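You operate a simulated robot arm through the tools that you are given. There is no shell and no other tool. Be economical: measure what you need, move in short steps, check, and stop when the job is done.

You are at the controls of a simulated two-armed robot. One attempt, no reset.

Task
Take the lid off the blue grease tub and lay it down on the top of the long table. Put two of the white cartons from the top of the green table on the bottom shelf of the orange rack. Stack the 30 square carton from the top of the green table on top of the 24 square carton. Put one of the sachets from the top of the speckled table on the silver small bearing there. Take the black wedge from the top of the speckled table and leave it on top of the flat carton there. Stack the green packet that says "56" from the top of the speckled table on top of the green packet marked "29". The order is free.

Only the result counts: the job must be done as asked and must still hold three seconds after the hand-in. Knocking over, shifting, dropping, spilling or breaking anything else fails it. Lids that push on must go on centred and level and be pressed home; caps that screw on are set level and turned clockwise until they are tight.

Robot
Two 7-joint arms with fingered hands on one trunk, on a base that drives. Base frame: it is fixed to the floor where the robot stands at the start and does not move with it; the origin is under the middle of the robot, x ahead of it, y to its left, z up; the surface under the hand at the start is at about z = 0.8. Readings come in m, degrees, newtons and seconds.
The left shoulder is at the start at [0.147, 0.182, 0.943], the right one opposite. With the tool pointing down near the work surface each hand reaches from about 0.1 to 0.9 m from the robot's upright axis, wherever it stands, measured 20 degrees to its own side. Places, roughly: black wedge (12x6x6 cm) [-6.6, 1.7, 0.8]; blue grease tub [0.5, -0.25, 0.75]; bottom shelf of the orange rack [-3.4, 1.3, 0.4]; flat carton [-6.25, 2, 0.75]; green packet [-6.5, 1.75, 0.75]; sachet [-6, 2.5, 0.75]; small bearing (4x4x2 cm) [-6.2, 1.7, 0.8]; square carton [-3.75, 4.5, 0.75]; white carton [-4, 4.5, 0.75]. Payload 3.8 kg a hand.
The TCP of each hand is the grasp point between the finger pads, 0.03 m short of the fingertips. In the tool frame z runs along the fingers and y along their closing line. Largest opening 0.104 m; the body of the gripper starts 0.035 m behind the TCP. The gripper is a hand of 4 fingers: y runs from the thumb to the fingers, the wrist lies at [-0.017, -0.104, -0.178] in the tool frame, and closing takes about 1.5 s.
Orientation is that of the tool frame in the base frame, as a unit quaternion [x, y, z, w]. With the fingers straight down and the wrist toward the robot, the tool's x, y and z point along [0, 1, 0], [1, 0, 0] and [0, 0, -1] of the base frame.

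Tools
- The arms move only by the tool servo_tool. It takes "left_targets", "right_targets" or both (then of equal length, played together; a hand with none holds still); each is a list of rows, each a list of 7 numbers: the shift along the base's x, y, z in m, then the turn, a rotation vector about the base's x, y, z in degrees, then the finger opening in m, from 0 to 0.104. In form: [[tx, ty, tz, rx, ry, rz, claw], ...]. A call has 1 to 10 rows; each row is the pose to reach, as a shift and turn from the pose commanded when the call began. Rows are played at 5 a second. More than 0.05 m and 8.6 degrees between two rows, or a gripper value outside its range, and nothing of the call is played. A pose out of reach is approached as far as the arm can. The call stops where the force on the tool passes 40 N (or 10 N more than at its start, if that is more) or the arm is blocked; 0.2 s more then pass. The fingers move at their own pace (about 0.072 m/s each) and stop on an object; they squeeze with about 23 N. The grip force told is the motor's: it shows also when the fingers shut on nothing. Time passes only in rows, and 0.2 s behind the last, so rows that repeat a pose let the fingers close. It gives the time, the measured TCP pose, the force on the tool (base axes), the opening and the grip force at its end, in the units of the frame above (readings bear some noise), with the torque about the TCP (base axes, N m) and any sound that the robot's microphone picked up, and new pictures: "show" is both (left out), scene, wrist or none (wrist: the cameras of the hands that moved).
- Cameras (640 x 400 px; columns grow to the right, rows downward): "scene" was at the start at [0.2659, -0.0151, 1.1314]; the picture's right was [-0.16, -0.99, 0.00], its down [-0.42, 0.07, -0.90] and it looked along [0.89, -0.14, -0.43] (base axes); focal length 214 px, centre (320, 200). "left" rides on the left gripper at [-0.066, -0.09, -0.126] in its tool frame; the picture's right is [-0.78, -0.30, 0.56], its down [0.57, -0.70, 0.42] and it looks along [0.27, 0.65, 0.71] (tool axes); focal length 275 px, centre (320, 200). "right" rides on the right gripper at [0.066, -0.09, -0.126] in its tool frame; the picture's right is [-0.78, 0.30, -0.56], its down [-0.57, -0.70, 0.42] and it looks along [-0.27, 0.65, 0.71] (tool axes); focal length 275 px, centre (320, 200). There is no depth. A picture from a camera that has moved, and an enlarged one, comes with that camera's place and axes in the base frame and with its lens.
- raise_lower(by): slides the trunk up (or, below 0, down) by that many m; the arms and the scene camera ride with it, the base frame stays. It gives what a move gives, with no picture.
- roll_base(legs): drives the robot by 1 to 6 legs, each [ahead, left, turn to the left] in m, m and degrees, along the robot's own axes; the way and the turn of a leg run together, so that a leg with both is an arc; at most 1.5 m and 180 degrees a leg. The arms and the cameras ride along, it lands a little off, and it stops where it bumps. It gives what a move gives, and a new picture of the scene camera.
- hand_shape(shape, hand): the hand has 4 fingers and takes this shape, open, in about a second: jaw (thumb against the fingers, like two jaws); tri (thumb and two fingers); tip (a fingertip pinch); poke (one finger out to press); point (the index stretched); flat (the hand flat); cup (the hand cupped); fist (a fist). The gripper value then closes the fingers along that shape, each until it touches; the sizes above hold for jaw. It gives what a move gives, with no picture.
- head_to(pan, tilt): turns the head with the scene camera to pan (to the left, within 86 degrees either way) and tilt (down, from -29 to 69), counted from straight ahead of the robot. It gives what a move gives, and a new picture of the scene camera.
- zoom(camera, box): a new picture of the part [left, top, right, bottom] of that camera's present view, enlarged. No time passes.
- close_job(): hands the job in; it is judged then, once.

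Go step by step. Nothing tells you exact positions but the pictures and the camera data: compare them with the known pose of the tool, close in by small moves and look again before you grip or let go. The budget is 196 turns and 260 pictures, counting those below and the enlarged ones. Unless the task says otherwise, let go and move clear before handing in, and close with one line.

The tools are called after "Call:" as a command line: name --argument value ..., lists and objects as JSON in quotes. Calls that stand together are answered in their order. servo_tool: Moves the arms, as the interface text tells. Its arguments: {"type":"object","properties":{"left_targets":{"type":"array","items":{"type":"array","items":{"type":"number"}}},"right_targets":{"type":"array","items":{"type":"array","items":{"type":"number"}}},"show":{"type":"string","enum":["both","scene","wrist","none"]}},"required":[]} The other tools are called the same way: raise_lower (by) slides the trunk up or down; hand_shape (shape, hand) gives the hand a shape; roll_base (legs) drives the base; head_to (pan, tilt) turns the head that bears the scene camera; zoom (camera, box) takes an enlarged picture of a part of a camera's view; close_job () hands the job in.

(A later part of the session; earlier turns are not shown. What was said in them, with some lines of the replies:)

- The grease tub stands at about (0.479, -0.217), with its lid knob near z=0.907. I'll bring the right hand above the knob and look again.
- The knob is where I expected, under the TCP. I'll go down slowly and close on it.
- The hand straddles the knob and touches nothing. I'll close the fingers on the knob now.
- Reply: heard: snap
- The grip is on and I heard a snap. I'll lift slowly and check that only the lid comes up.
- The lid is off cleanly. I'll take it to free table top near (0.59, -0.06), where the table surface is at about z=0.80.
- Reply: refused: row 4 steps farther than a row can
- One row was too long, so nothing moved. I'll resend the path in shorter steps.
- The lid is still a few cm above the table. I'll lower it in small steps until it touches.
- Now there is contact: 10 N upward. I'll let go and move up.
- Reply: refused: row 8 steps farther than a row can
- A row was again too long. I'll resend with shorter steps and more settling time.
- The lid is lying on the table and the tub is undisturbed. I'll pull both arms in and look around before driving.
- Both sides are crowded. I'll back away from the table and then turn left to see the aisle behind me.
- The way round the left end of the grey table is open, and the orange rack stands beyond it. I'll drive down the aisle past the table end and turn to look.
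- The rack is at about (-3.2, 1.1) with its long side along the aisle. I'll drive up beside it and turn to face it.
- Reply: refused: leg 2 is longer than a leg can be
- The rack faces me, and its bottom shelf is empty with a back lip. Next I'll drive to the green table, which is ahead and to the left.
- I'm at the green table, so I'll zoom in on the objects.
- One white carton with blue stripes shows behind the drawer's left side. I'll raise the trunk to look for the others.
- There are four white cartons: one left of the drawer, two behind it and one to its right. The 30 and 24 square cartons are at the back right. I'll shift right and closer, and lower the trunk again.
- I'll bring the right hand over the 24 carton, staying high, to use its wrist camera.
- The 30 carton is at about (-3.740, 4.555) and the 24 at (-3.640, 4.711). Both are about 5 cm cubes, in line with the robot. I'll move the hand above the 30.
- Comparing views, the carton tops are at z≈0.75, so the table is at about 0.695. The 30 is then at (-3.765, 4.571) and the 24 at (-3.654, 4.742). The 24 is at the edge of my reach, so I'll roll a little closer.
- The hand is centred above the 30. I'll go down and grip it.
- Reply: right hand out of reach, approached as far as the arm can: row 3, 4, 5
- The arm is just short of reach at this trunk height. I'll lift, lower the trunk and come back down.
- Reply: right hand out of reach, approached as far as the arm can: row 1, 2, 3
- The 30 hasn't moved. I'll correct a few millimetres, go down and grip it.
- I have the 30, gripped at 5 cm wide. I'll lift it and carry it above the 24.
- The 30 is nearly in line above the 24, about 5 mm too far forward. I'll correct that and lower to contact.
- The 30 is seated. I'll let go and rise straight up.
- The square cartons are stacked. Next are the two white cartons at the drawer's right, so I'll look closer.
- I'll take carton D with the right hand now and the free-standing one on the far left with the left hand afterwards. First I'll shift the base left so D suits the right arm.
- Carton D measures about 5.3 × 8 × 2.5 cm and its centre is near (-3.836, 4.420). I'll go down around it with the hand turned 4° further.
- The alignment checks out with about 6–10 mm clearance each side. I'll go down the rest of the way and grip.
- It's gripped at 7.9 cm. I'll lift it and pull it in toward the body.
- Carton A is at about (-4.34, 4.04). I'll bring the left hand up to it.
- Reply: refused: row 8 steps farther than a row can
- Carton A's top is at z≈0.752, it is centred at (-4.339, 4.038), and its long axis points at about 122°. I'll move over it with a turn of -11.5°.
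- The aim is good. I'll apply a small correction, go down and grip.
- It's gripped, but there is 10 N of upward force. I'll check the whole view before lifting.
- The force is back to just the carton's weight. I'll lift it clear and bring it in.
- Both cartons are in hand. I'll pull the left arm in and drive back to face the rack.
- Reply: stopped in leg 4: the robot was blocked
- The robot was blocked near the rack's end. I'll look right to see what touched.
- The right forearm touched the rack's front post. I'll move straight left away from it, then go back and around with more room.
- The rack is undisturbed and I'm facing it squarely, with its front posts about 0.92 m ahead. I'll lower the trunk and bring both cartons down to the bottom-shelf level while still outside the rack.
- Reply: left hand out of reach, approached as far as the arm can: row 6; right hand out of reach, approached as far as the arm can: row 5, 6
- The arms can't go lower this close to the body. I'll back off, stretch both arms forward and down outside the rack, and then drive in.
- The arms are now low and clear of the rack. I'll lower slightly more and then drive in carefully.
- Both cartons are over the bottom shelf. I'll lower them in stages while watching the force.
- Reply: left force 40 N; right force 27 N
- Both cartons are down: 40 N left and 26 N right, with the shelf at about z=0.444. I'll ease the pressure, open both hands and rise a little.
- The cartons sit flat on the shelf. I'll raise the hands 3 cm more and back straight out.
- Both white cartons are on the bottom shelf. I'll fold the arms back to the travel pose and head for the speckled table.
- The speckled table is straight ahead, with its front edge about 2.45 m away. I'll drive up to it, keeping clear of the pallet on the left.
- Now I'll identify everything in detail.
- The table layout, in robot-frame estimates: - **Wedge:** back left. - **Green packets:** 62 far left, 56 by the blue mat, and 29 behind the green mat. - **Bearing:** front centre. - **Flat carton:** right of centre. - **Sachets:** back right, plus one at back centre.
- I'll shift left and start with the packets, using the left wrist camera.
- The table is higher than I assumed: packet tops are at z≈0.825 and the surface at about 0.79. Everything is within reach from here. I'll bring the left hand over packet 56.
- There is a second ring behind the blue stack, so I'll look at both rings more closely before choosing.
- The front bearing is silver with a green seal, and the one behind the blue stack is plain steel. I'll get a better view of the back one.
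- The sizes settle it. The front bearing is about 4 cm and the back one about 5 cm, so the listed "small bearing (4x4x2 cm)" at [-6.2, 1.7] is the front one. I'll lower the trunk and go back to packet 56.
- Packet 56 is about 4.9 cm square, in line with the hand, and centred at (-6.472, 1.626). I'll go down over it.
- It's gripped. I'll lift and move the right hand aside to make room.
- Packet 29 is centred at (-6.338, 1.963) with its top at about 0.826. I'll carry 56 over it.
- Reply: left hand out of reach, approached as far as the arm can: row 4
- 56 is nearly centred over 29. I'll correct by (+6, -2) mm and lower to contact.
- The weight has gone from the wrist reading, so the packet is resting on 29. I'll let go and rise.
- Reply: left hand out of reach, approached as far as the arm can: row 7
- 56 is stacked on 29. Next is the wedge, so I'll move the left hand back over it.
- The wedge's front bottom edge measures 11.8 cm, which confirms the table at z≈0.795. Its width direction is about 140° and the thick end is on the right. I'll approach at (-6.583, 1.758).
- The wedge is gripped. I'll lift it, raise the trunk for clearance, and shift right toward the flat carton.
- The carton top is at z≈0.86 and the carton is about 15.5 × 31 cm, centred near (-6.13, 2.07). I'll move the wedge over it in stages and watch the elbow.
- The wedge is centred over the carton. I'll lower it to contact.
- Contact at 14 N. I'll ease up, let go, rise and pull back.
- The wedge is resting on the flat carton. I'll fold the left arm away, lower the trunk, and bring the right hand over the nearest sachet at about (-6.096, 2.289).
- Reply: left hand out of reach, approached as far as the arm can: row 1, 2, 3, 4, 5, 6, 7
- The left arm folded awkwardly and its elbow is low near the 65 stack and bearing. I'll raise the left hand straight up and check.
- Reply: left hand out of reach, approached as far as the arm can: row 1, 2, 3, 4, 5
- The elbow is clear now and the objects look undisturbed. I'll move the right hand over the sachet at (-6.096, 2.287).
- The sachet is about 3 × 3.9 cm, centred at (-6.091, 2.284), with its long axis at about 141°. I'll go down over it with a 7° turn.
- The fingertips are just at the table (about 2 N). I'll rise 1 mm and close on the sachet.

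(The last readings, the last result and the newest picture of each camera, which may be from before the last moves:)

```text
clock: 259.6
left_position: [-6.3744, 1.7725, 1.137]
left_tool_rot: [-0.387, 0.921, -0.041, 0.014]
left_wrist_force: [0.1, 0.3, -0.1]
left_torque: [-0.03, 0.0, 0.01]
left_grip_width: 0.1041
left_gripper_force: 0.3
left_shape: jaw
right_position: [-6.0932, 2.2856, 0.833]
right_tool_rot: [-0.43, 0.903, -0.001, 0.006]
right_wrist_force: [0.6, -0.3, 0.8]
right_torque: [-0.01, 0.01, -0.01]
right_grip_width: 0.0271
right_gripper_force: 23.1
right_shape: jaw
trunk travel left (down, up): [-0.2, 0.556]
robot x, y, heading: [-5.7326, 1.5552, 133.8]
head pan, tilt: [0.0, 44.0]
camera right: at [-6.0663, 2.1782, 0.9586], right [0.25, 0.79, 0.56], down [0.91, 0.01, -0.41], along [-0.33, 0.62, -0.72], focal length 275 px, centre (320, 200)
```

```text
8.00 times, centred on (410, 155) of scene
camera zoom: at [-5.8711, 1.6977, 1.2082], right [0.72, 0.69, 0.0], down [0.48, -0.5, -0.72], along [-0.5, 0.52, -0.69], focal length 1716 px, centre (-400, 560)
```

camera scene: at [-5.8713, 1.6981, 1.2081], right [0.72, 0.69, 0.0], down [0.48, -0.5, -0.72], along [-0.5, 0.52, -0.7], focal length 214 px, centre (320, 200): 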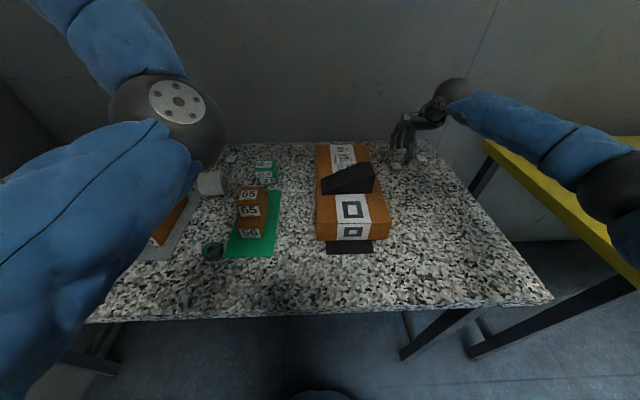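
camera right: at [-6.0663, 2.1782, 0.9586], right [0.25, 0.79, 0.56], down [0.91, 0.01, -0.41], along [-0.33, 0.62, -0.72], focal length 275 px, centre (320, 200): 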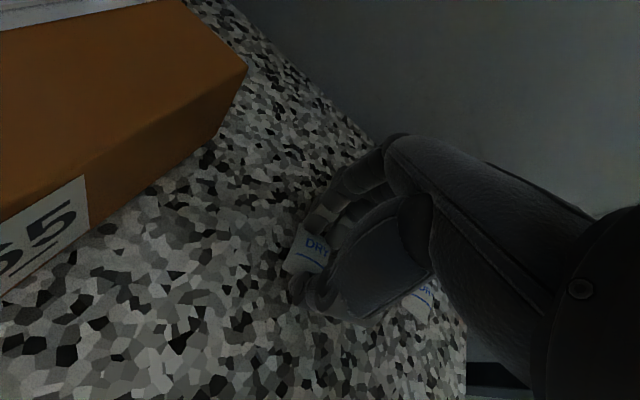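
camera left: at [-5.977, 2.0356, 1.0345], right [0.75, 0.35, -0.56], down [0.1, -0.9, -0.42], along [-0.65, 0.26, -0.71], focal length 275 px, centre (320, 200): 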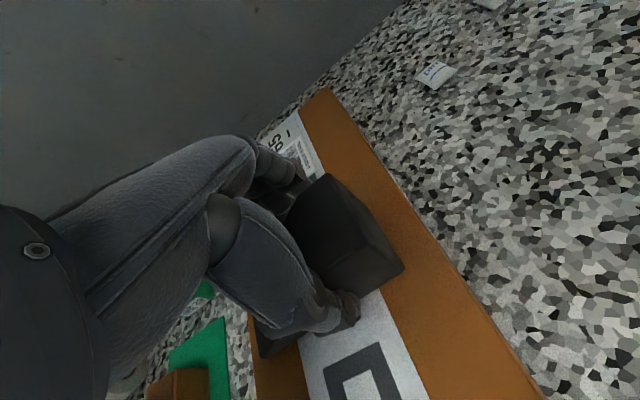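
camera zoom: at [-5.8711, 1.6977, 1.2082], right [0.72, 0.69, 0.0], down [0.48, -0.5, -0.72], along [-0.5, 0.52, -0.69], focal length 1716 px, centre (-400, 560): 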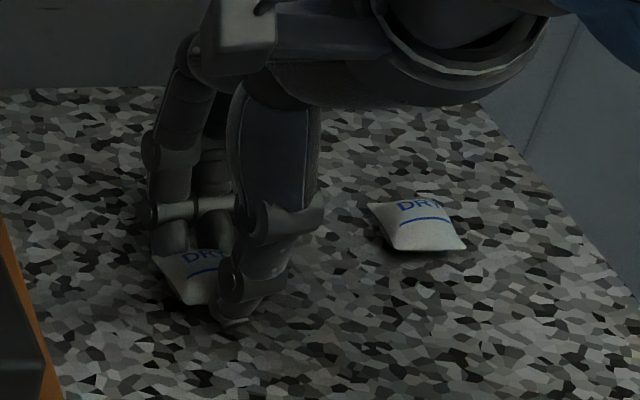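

It's gripped at 2.7 cm. I'll lift and check that it comes along.

Call:
servo_tool --right_targets '[[0, 0, 0.02, 0, 0, 0, 0.015], [0, 0, 0.05, 0, 0, 0, 0.015], [0, 0, 0.09, 0, 0, 0, 0.015], [0, 0, 0.13, 0, 0, 0, 0.015], [0, 0, 0.16, 0, 0, 0, 0.015]]' --show "wrist"

Call:
zoom --camera "scene" --box '[370, 90, 450, 180]'

```text
clock: 260.8
left_position: [-6.3732, 1.772, 1.1362]
left_tool_rot: [-0.389, 0.92, -0.041, 0.015]
left_wrist_force: [-0.2, 0.1, -0.3]
left_torque: [0.03, 0.03, 0.01]
left_grip_width: 0.1038
left_gripper_force: 0.0
left_shape: jaw
right_position: [-6.0945, 2.2852, 0.994]
right_tool_rot: [-0.431, 0.902, -0.002, 0.006]
right_wrist_force: [0.1, 0.8, -0.3]
right_torque: [0.01, -0.02, 0.02]
right_grip_width: 0.0271
right_gripper_force: 23.3
right_shape: jaw
trunk travel left (down, up): [-0.2, 0.556]
robot x, y, heading: [-5.7329, 1.5524, 133.7]
head pan, tilt: [0.0, 44.0]
camera right: at [-6.0665, 2.1769, 1.1193], right [0.25, 0.79, 0.56], down [0.91, 0.01, -0.41], along [-0.33, 0.62, -0.72], focal length 275 px, centre (320, 200)
```

right: 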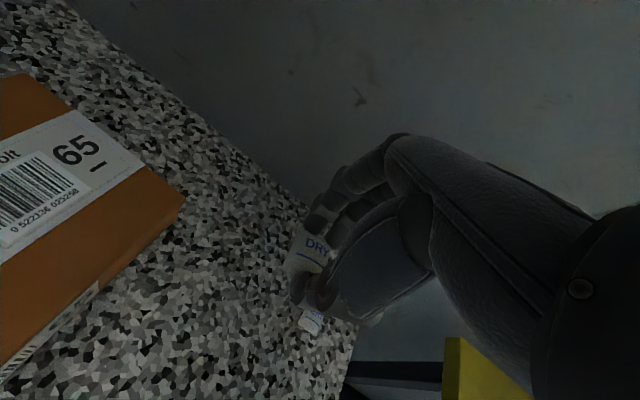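

```text
4.44 times, centred on (410, 135) of scene
camera zoom: at [-5.8711, 1.6972, 1.2083], right [0.72, 0.69, 0.0], down [0.48, -0.5, -0.72], along [-0.5, 0.52, -0.69], focal length 953 px, centre (-80, 489)
```

zoom: 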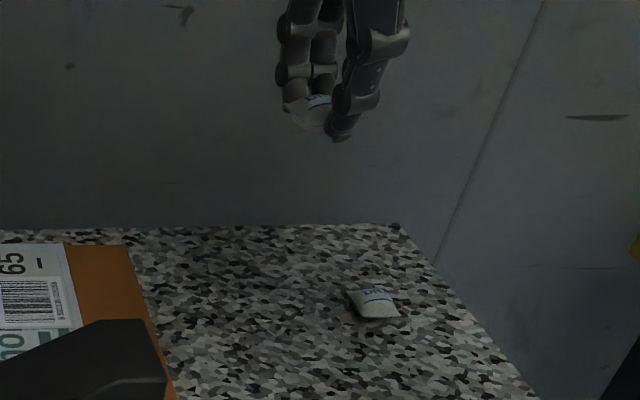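

The sachet is held. I'll raise and retract the right hand, then shift the base left and back so the bearing sits comfortably in front of the right arm.

Call:
servo_tool --right_targets '[[0.02, -0.02, 0.02, 0, 0, 0, 0.015], [0.05, -0.05, 0.04, 0, 0, 0, 0.015], [0.08, -0.08, 0.06, 0, 0, 0, 0.015], [0.11, -0.11, 0.07, 0, 0, -3, 0.015], [0.14, -0.14, 0.07, 0, 0, -7, 0.015], [0.16, -0.16, 0.07, 0, 0, -7, 0.015]]' --show "none"

Call:
roll_base --legs '[[-0.12, 0.28, 0]]'

Call:
zoom --camera "scene" --box '[240, 150, 440, 290]'

```text
clock: 262.2
left_position: [-6.3744, 1.7718, 1.1366]
left_tool_rot: [-0.388, 0.921, -0.041, 0.014]
left_wrist_force: [-0.4, -0.5, -0.7]
left_torque: [-0.02, -0.02, 0.01]
left_grip_width: 0.1041
left_gripper_force: 0.1
left_shape: jaw
right_position: [-5.9328, 2.1266, 1.0643]
right_tool_rot: [-0.375, 0.927, -0.002, 0.005]
right_wrist_force: [0.1, -0.8, 0.9]
right_torque: [-0.02, -0.01, -0.02]
right_grip_width: 0.0269
right_gripper_force: 23.0
right_shape: jaw
trunk travel left (down, up): [-0.2, 0.556]
robot x, y, heading: [-5.7348, 1.554, 133.9]
head pan, tilt: [0.0, 44.0]
```

```text
clock: 264.3
left_position: [-6.4941, 1.4908, 1.1381]
left_tool_rot: [-0.386, 0.921, -0.042, 0.015]
left_wrist_force: [0.4, 0.1, -0.1]
left_torque: [0.05, -0.01, -0.01]
left_grip_width: 0.1035
left_gripper_force: 0.1
left_shape: jaw
right_position: [-6.0543, 1.8429, 1.0649]
right_tool_rot: [-0.373, 0.928, -0.002, 0.006]
right_wrist_force: [0.5, -0.7, -0.3]
right_torque: [0.01, 0.0, -0.01]
right_grip_width: 0.0269
right_gripper_force: 23.1
right_shape: jaw
trunk travel left (down, up): [-0.2, 0.556]
robot x, y, heading: [-5.8549, 1.272, 133.4]
head pan, tilt: [0.0, 44.0]
camera scene: at [-5.9923, 1.4142, 1.2083], right [0.73, 0.69, 0.0], down [0.48, -0.5, -0.72], along [-0.49, 0.52, -0.69], focal length 214 px, centre (320, 200)
```

scene: 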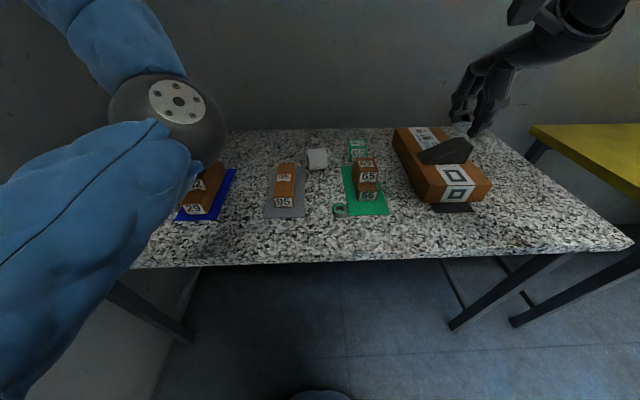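

```text
2.86 times, centred on (340, 220) of scene
camera zoom: at [-5.9923, 1.4142, 1.2083], right [0.73, 0.69, 0.0], down [0.48, -0.5, -0.72], along [-0.49, 0.52, -0.69], focal length 613 px, centre (263, 143)
```

zoom: 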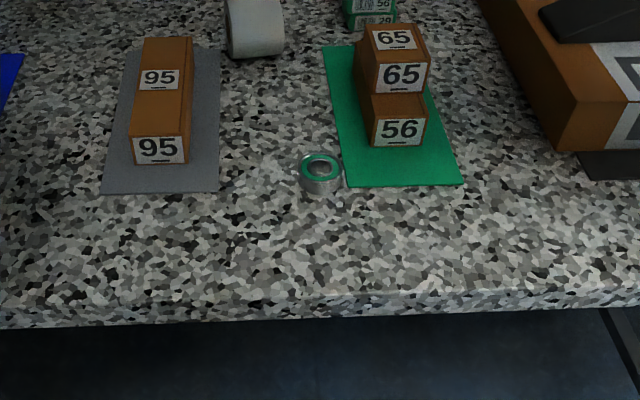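

The bearing is at (-6.212, 1.723), close to the stack's corner. I'll bring the sachet over it with the hand turned +30° so the fingers stay clear of the stack.

Call:
servo_tool --right_targets '[[-0.025, -0.02, 0, 0, 0, 5, 0.015], [-0.055, -0.04, 0, 0, 0, 10, 0.015], [-0.085, -0.06, -0.01, 0, 0, 16, 0.015], [-0.11, -0.08, -0.03, 0, 0, 22, 0.015], [-0.135, -0.1, -0.06, 0, 0, 28, 0.015], [-0.158, -0.119, -0.09, 0, 0, 30, 0.015], [-0.158, -0.119, -0.115, 0, 0, 30, 0.015]]'

Call:
zoom --camera "scene" --box '[290, 130, 400, 230]'

Call:
zoom --camera "right" --box '[180, 160, 420, 380]'

```text
clock: 265.9
left_position: [-6.4946, 1.4909, 1.1367]
left_tool_rot: [-0.386, 0.922, -0.042, 0.013]
left_wrist_force: [0.0, -0.6, 0.1]
left_torque: [-0.01, 0.01, 0.04]
left_grip_width: 0.104
left_gripper_force: 0.0
left_shape: jaw
right_position: [-6.209, 1.7231, 0.9505]
right_tool_rot: [-0.601, 0.8, 0.0, 0.005]
right_wrist_force: [0.3, 0.1, -0.3]
right_torque: [-0.01, 0.03, -0.01]
right_grip_width: 0.0269
right_gripper_force: 23.1
right_shape: jaw
trunk travel left (down, up): [-0.2, 0.556]
robot x, y, heading: [-5.8538, 1.2703, 133.4]
head pan, tilt: [0.0, 44.0]
camera scene: at [-5.9918, 1.4153, 1.2082], right [0.73, 0.69, 0.0], down [0.48, -0.5, -0.72], along [-0.5, 0.52, -0.69], focal length 214 px, centre (320, 200)
camera right: at [-6.1426, 1.6345, 1.0766], right [-0.07, 0.82, 0.56], down [0.84, 0.36, -0.41], along [-0.54, 0.44, -0.72], focal length 275 px, centre (320, 200)
```

scene: 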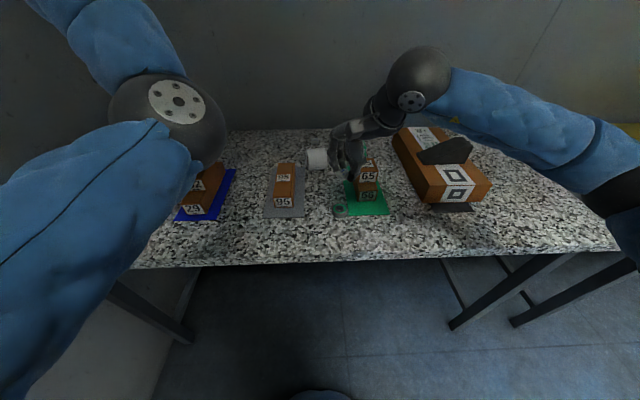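
right: 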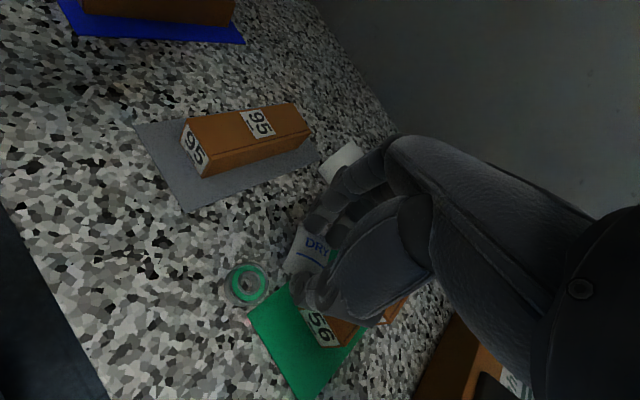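

```text
4.00 times, centred on (345, 180) of scene
camera zoom: at [-5.9918, 1.4153, 1.2082], right [0.73, 0.69, 0.0], down [0.48, -0.5, -0.72], along [-0.5, 0.52, -0.69], focal length 858 px, centre (220, 280)
```

zoom: 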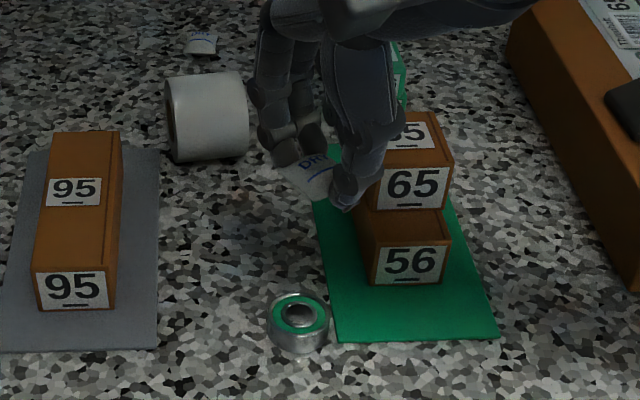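

```text
1.82 times, centred on (300, 270) of right
camera zoom: at [-6.1426, 1.6345, 1.0766], right [-0.07, 0.82, 0.56], down [0.84, 0.36, -0.41], along [-0.54, 0.44, -0.72], focal length 500 px, centre (356, 73)
```

zoom: 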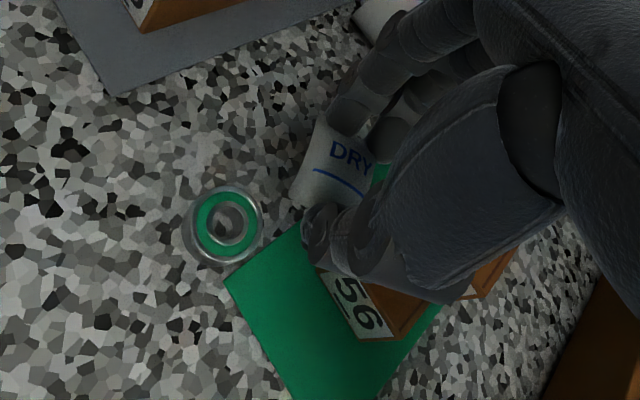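

The sachet is centred over the bearing and the stack is about 5 cm from the nearest finger. I'll go down.

Call:
servo_tool --right_targets '[[-0.002, -0.001, -0.03, 0, 0, 0, 0.015], [-0.003, -0.001, -0.06, 0, 0, 0, 0.015], [-0.003, -0.001, -0.08, 0, 0, 0, 0.015]]' --show "wrist"

Call:
zoom --camera "scene" --box '[310, 160, 380, 230]'

Call:
zoom --camera "right" --box '[230, 180, 390, 340]'

```text
clock: 266.7
left_position: [-6.494, 1.4916, 1.1365]
left_tool_rot: [-0.387, 0.921, -0.041, 0.015]
left_wrist_force: [0.5, 0.1, 0.9]
left_torque: [0.02, -0.01, 0.01]
left_grip_width: 0.1039
left_gripper_force: 0.1
left_shape: jaw
right_position: [-6.2119, 1.7247, 0.8705]
right_tool_rot: [-0.601, 0.799, 0.0, 0.006]
right_wrist_force: [1.2, 0.5, 1.1]
right_torque: [-0.02, -0.01, 0.02]
right_grip_width: 0.0268
right_gripper_force: 22.7
right_shape: jaw
trunk travel left (down, up): [-0.2, 0.556]
robot x, y, heading: [-5.851, 1.2671, 133.6]
head pan, tilt: [0.0, 44.0]
camera right: at [-6.1469, 1.6348, 0.9968], right [-0.07, 0.82, 0.56], down [0.84, 0.36, -0.41], along [-0.54, 0.44, -0.72], focal length 275 px, centre (320, 200)
```

right: 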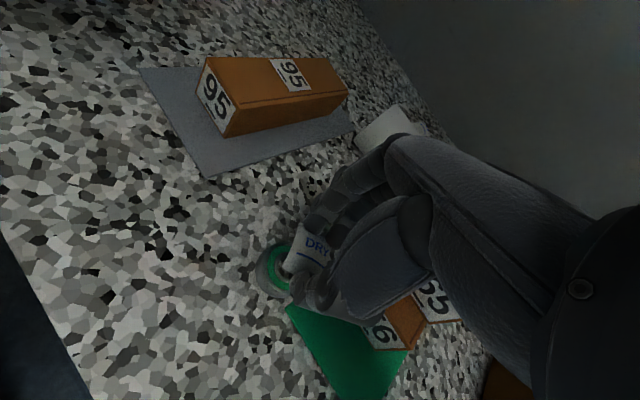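

```text
5.71 times, centred on (345, 195) of scene
camera zoom: at [-5.9921, 1.4151, 1.2082], right [0.73, 0.69, 0.0], down [0.48, -0.5, -0.72], along [-0.49, 0.52, -0.69], focal length 1226 px, centre (177, 229)
```

zoom: 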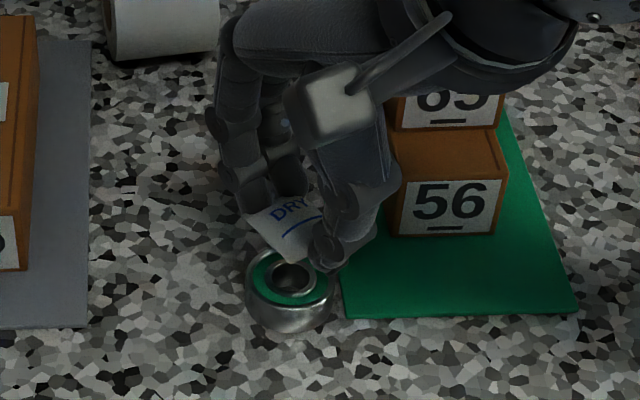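

```text
2.50 times, centred on (310, 260) of right
camera zoom: at [-6.1469, 1.6348, 0.9968], right [-0.07, 0.82, 0.56], down [0.84, 0.36, -0.41], along [-0.54, 0.44, -0.72], focal length 688 px, centre (345, 50)
```

zoom: 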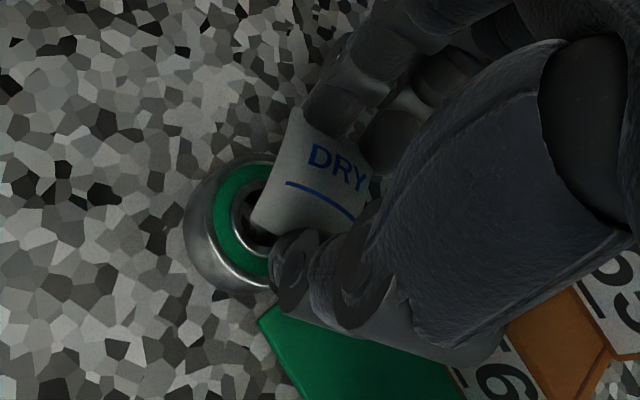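

Call:
servo_tool --right_targets '[[0.002, -0.002, -0.006, 0, 0, 0, 0.015], [0.003, -0.003, -0.011, 0, 0, 0, 0.015], [0.003, -0.003, -0.015, 0, 0, 0, 0.015], [0.003, -0.003, -0.015, 0, 0, 0, 0.015]]' --show "none"

Call:
zoom --camera "scene" --box '[320, 180, 370, 230]'

Call:
zoom --camera "right" --box '[230, 180, 390, 340]'

```text
clock: 267.7
left_position: [-6.4956, 1.4914, 1.136]
left_tool_rot: [-0.386, 0.921, -0.041, 0.014]
left_wrist_force: [0.5, -1.1, -0.7]
left_torque: [0.01, -0.02, 0.01]
left_grip_width: 0.1039
left_gripper_force: 0.0
left_shape: jaw
right_position: [-6.2104, 1.7216, 0.8561]
right_tool_rot: [-0.6, 0.8, -0.001, 0.006]
right_wrist_force: [-0.1, 0.1, -0.9]
right_torque: [0.01, 0.0, 0.03]
right_grip_width: 0.0271
right_gripper_force: 23.1
right_shape: jaw
trunk travel left (down, up): [-0.2, 0.556]
robot x, y, heading: [-5.8503, 1.2697, 133.2]
head pan, tilt: [0.0, 44.0]
```

```text
8.00 times, centred on (345, 205) of scene
camera zoom: at [-5.992, 1.415, 1.2082], right [0.73, 0.69, 0.0], down [0.48, -0.5, -0.72], along [-0.5, 0.52, -0.69], focal length 1716 px, centre (120, 160)
```

zoom: 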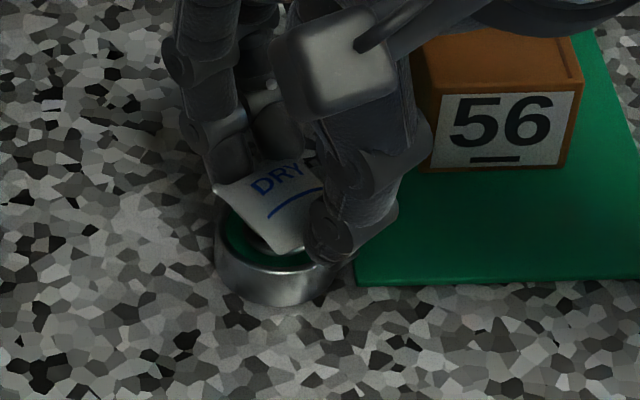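

```text
2.50 times, centred on (310, 260) of right
camera zoom: at [-6.1436, 1.6325, 0.9814], right [-0.07, 0.82, 0.56], down [0.84, 0.36, -0.41], along [-0.54, 0.44, -0.72], focal length 688 px, centre (345, 50)
```

zoom: 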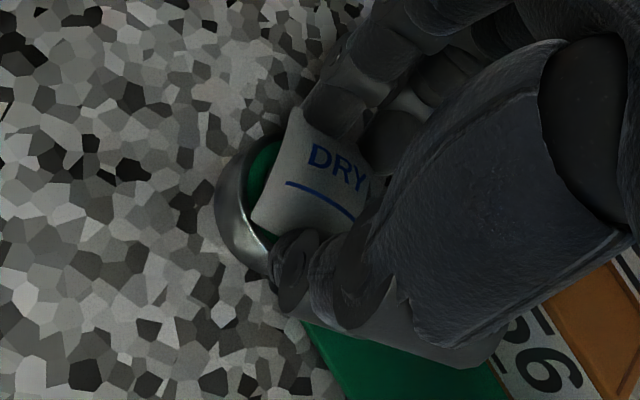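

Call:
servo_tool --right_targets '[[0, 0.001, -0.002, 0, 0, 0, 0.015], [0, 0.001, -0.004, 0, 0, 0, 0.015], [0, 0.001, -0.004, 0, 0, 0, 0.015]]' --show "none"

Call:
zoom --camera "scene" --box '[320, 180, 370, 230]'

```text
clock: 268.5
left_position: [-6.4951, 1.4921, 1.1361]
left_tool_rot: [-0.386, 0.922, -0.041, 0.014]
left_wrist_force: [-0.3, 0.7, -0.2]
left_torque: [0.01, -0.02, 0.02]
left_grip_width: 0.1038
left_gripper_force: 0.1
left_shape: jaw
right_position: [-6.2109, 1.7235, 0.851]
right_tool_rot: [-0.601, 0.799, -0.001, 0.006]
right_wrist_force: [0.0, 0.0, -0.3]
right_torque: [0.01, 0.01, -0.01]
right_grip_width: 0.027
right_gripper_force: 23.0
right_shape: jaw
trunk travel left (down, up): [-0.2, 0.556]
robot x, y, heading: [-5.8536, 1.2663, 133.6]
head pan, tilt: [0.0, 44.0]
```

```text
8.00 times, centred on (345, 205) of scene
camera zoom: at [-5.992, 1.415, 1.2082], right [0.73, 0.69, 0.0], down [0.48, -0.5, -0.72], along [-0.5, 0.52, -0.69], focal length 1716 px, centre (120, 160)
```

zoom: 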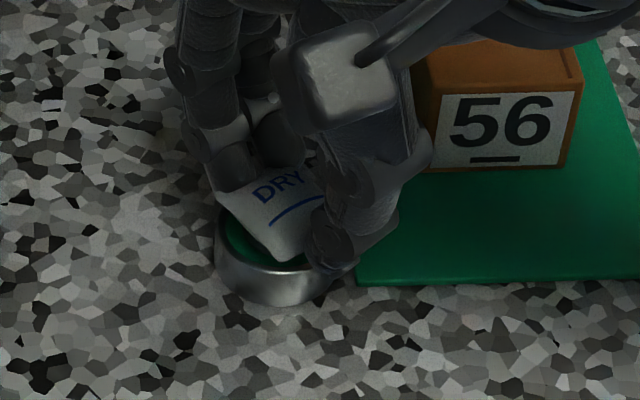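

Call:
servo_tool --right_targets '[[0, 0, -0.002, 0, 0, 0, 0.015], [0, 0, -0.003, 0, 0, 0, 0.015], [0, 0, -0.003, 0, 0, 0, 0.015]]' --show "none"

Call:
zoom --camera "right" --box '[230, 180, 390, 340]'

```text
clock: 269.3
left_position: [-6.4933, 1.4904, 1.1364]
left_tool_rot: [-0.386, 0.921, -0.042, 0.015]
left_wrist_force: [-0.7, -0.4, 0.9]
left_torque: [0.0, -0.02, 0.0]
left_grip_width: 0.1039
left_gripper_force: 0.0
left_shape: jaw
right_position: [-6.2105, 1.7236, 0.849]
right_tool_rot: [-0.601, 0.799, 0.0, 0.006]
right_wrist_force: [-1.4, -0.4, 0.0]
right_torque: [0.03, -0.01, -0.02]
right_grip_width: 0.0271
right_gripper_force: 22.9
right_shape: jaw
trunk travel left (down, up): [-0.2, 0.556]
robot x, y, heading: [-5.8562, 1.2688, 133.4]
head pan, tilt: [0.0, 44.0]
```

```text
2.50 times, centred on (310, 260) of right
camera zoom: at [-6.1444, 1.6338, 0.9741], right [-0.07, 0.82, 0.56], down [0.84, 0.36, -0.41], along [-0.54, 0.44, -0.72], focal length 688 px, centre (345, 50)
```

zoom: 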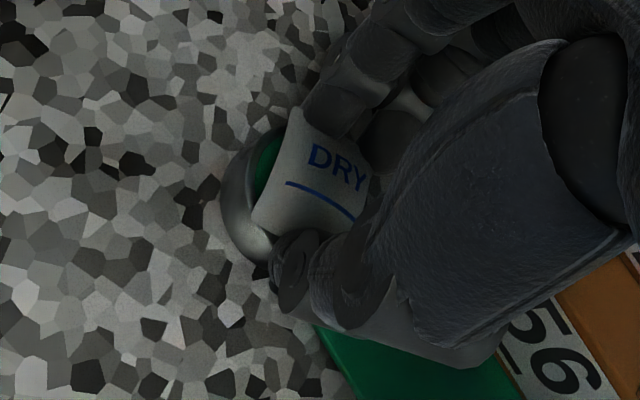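

Call:
servo_tool --right_targets '[[0, 0, -0.002, 0, 0, 0, 0.015], [0, 0, -0.004, 0, 0, 0, 0.015], [0, 0, -0.004, 0, 0, 0, 0.015]]' --show "none"

Call:
zoom --camera "scene" --box '[320, 180, 370, 230]'

```text
clock: 270.1
left_position: [-6.4948, 1.4907, 1.1368]
left_tool_rot: [-0.386, 0.921, -0.041, 0.014]
left_wrist_force: [-0.1, 0.5, -1.1]
left_torque: [-0.02, 0.04, -0.01]
left_grip_width: 0.1039
left_gripper_force: 0.0
left_shape: jaw
right_position: [-6.2125, 1.7227, 0.8471]
right_tool_rot: [-0.6, 0.8, 0.002, 0.003]
right_wrist_force: [0.0, 1.5, 18.2]
right_torque: [0.03, 0.22, -0.06]
right_grip_width: 0.0278
right_gripper_force: 22.8
right_shape: jaw
trunk travel left (down, up): [-0.2, 0.556]
robot x, y, heading: [-5.8527, 1.2704, 133.3]
head pan, tilt: [0.0, 44.0]
```

```text
8.00 times, centred on (345, 205) of scene
camera zoom: at [-5.991, 1.4138, 1.2087], right [0.73, 0.69, 0.0], down [0.48, -0.5, -0.72], along [-0.5, 0.52, -0.69], focal length 1716 px, centre (120, 160)
```

zoom: 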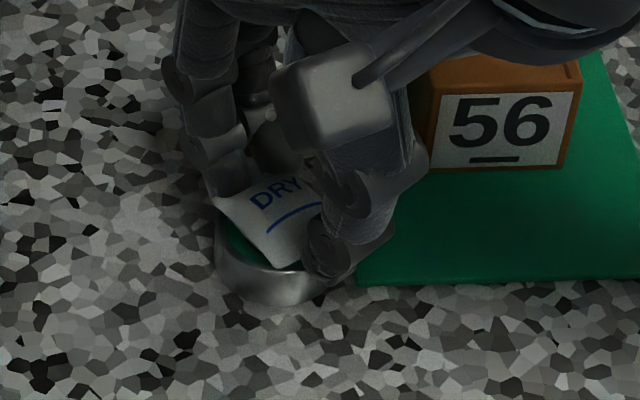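

Contact at 18 N. I'll ease up 3 mm, open gently, then rise straight up.

Call:
servo_tool --right_targets '[[0, 0, 0.003, 0, 0, 0, 0.02], [0, 0, 0.003, 0, 0, 0, 0.035], [0, 0, 0.003, 0, 0, 0, 0.045], [0, 0, 0.003, 0, 0, 0, 0.055], [0, 0, 0.003, 0, 0, 0, 0.055], [0, 0, 0.02, 0, 0, 0, 0.055], [0, 0, 0.05, 0, 0, 0, 0.055], [0, 0, 0.09, 0, 0, 0, 0.055], [0, 0, 0.13, 0, 0, 0, 0.055]]' --show "wrist"

Call:
zoom --camera "scene" --box '[320, 180, 370, 230]'

```text
clock: 272.1
left_position: [-6.4937, 1.4908, 1.1359]
left_tool_rot: [-0.386, 0.922, -0.041, 0.014]
left_wrist_force: [-0.4, -0.4, -0.4]
left_torque: [0.02, -0.01, 0.0]
left_grip_width: 0.1038
left_gripper_force: 0.0
left_shape: jaw
right_position: [-6.2113, 1.7229, 0.9752]
right_tool_rot: [-0.6, 0.8, -0.002, 0.006]
right_wrist_force: [-0.1, -1.5, -0.6]
right_torque: [-0.02, 0.01, 0.0]
right_grip_width: 0.0545
right_gripper_force: 0.1
right_shape: jaw
trunk travel left (down, up): [-0.2, 0.556]
robot x, y, heading: [-5.8552, 1.2714, 133.6]
head pan, tilt: [0.0, 44.0]
camera right: at [-6.1457, 1.6345, 1.0999], right [-0.07, 0.82, 0.56], down [0.84, 0.36, -0.41], along [-0.54, 0.44, -0.72], focal length 275 px, centre (320, 200)
```

right: 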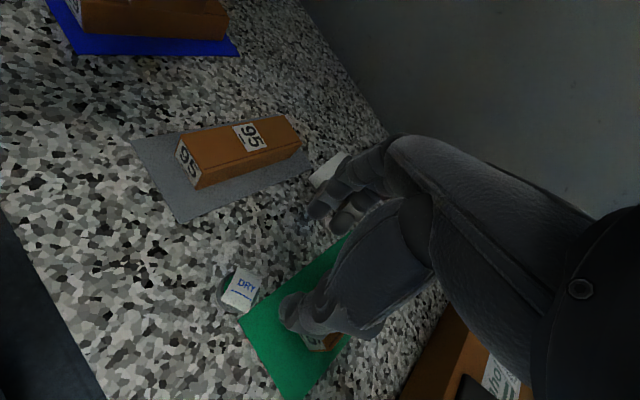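

```text
8.00 times, centred on (345, 205) of scene
camera zoom: at [-5.9919, 1.4146, 1.2083], right [0.73, 0.69, 0.0], down [0.48, -0.5, -0.72], along [-0.5, 0.52, -0.69], focal length 1716 px, centre (120, 160)
```

zoom: 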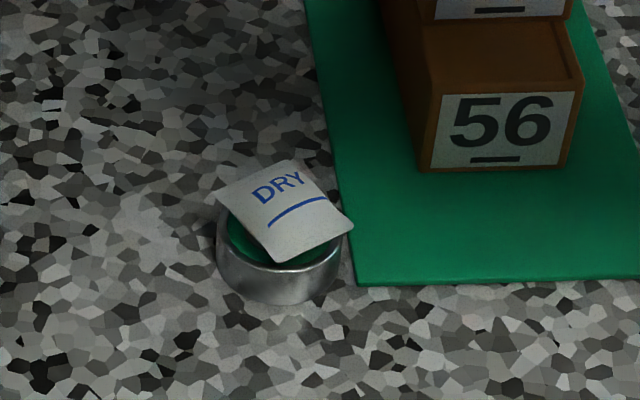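

The sachet rests on the small bearing. I'll pull the right hand clear and take a last look over the table.

Call:
servo_tool --right_targets '[[0.01, 0.01, 0.04, 0, 0, 0, 0.055], [0.03, 0.0, 0.08, 0, 0, 0, 0.055], [0.06, -0.02, 0.11, 0, 0, 0, 0.055], [0.09, -0.04, 0.13, 0, 0, 0, 0.055]]' --show "none"

Call:
roll_base --legs '[[-0.35, 0, 0]]'

Call:
zoom --camera "scene" --box '[200, 80, 480, 220]'

```text
clock: 273.1
left_position: [-6.4938, 1.4899, 1.1355]
left_tool_rot: [-0.386, 0.922, -0.041, 0.013]
left_wrist_force: [-0.1, -0.4, 0.1]
left_torque: [-0.02, -0.03, 0.01]
left_grip_width: 0.1035
left_gripper_force: 0.1
left_shape: jaw
right_position: [-6.1211, 1.6822, 1.1025]
right_tool_rot: [-0.6, 0.8, 0.0, 0.007]
right_wrist_force: [0.3, 0.6, -0.4]
right_torque: [0.01, 0.01, -0.01]
right_grip_width: 0.0545
right_gripper_force: 0.2
right_shape: jaw
trunk travel left (down, up): [-0.2, 0.556]
robot x, y, heading: [-5.8518, 1.2718, 133.6]
head pan, tilt: [0.0, 44.0]
```

```text
clock: 275.3
left_position: [-6.2525, 1.2378, 1.1368]
left_tool_rot: [-0.386, 0.921, -0.042, 0.014]
left_wrist_force: [0.1, -0.5, -0.6]
left_torque: [-0.01, 0.0, -0.02]
left_grip_width: 0.1038
left_gripper_force: 0.0
left_shape: jaw
right_position: [-5.8787, 1.4283, 1.1033]
right_tool_rot: [-0.6, 0.8, 0.0, 0.005]
right_wrist_force: [-0.2, -0.6, 0.3]
right_torque: [0.05, 0.04, 0.01]
right_grip_width: 0.0546
right_gripper_force: 0.1
right_shape: jaw
trunk travel left (down, up): [-0.2, 0.556]
robot x, y, heading: [-5.6153, 1.0184, 133.5]
head pan, tilt: [0.0, 44.0]
camera scene: at [-5.7501, 1.1602, 1.2084], right [0.73, 0.69, 0.0], down [0.48, -0.5, -0.72], along [-0.5, 0.52, -0.69], focal length 214 px, centre (320, 200)
```

scene: 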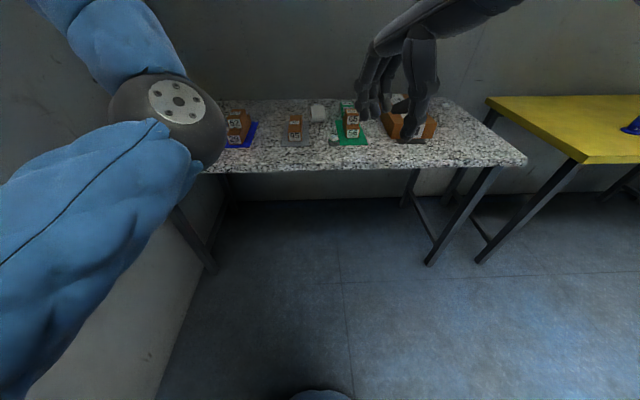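

```text
2.29 times, centred on (340, 150) of scene
camera zoom: at [-5.7501, 1.1602, 1.2084], right [0.73, 0.69, 0.0], down [0.48, -0.5, -0.72], along [-0.5, 0.52, -0.69], focal length 490 px, centre (274, 314)
```

zoom: 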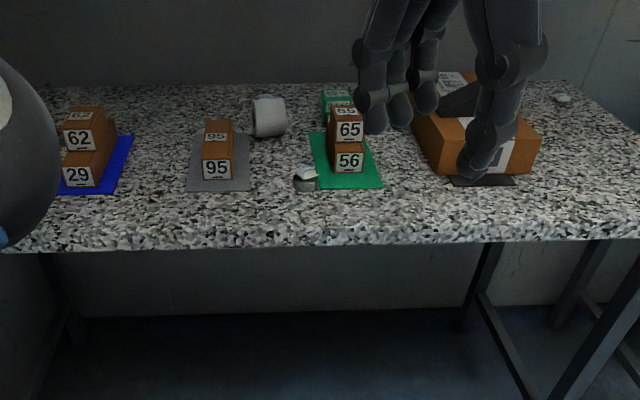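

Everything on the speckled table is in place, and both hands are empty and clear, so I'm handing in.

Call:
close_job

```text
The job is handed in.
```

I've done all six parts and handed the job in; the result hasn't come back. Two risks: the right forearm touched the orange rack's post once (nothing looked shifted), and I put the sachet on the 4 cm bearing with the green seal, because its size and place match your list, not on the larger plain-steel one.
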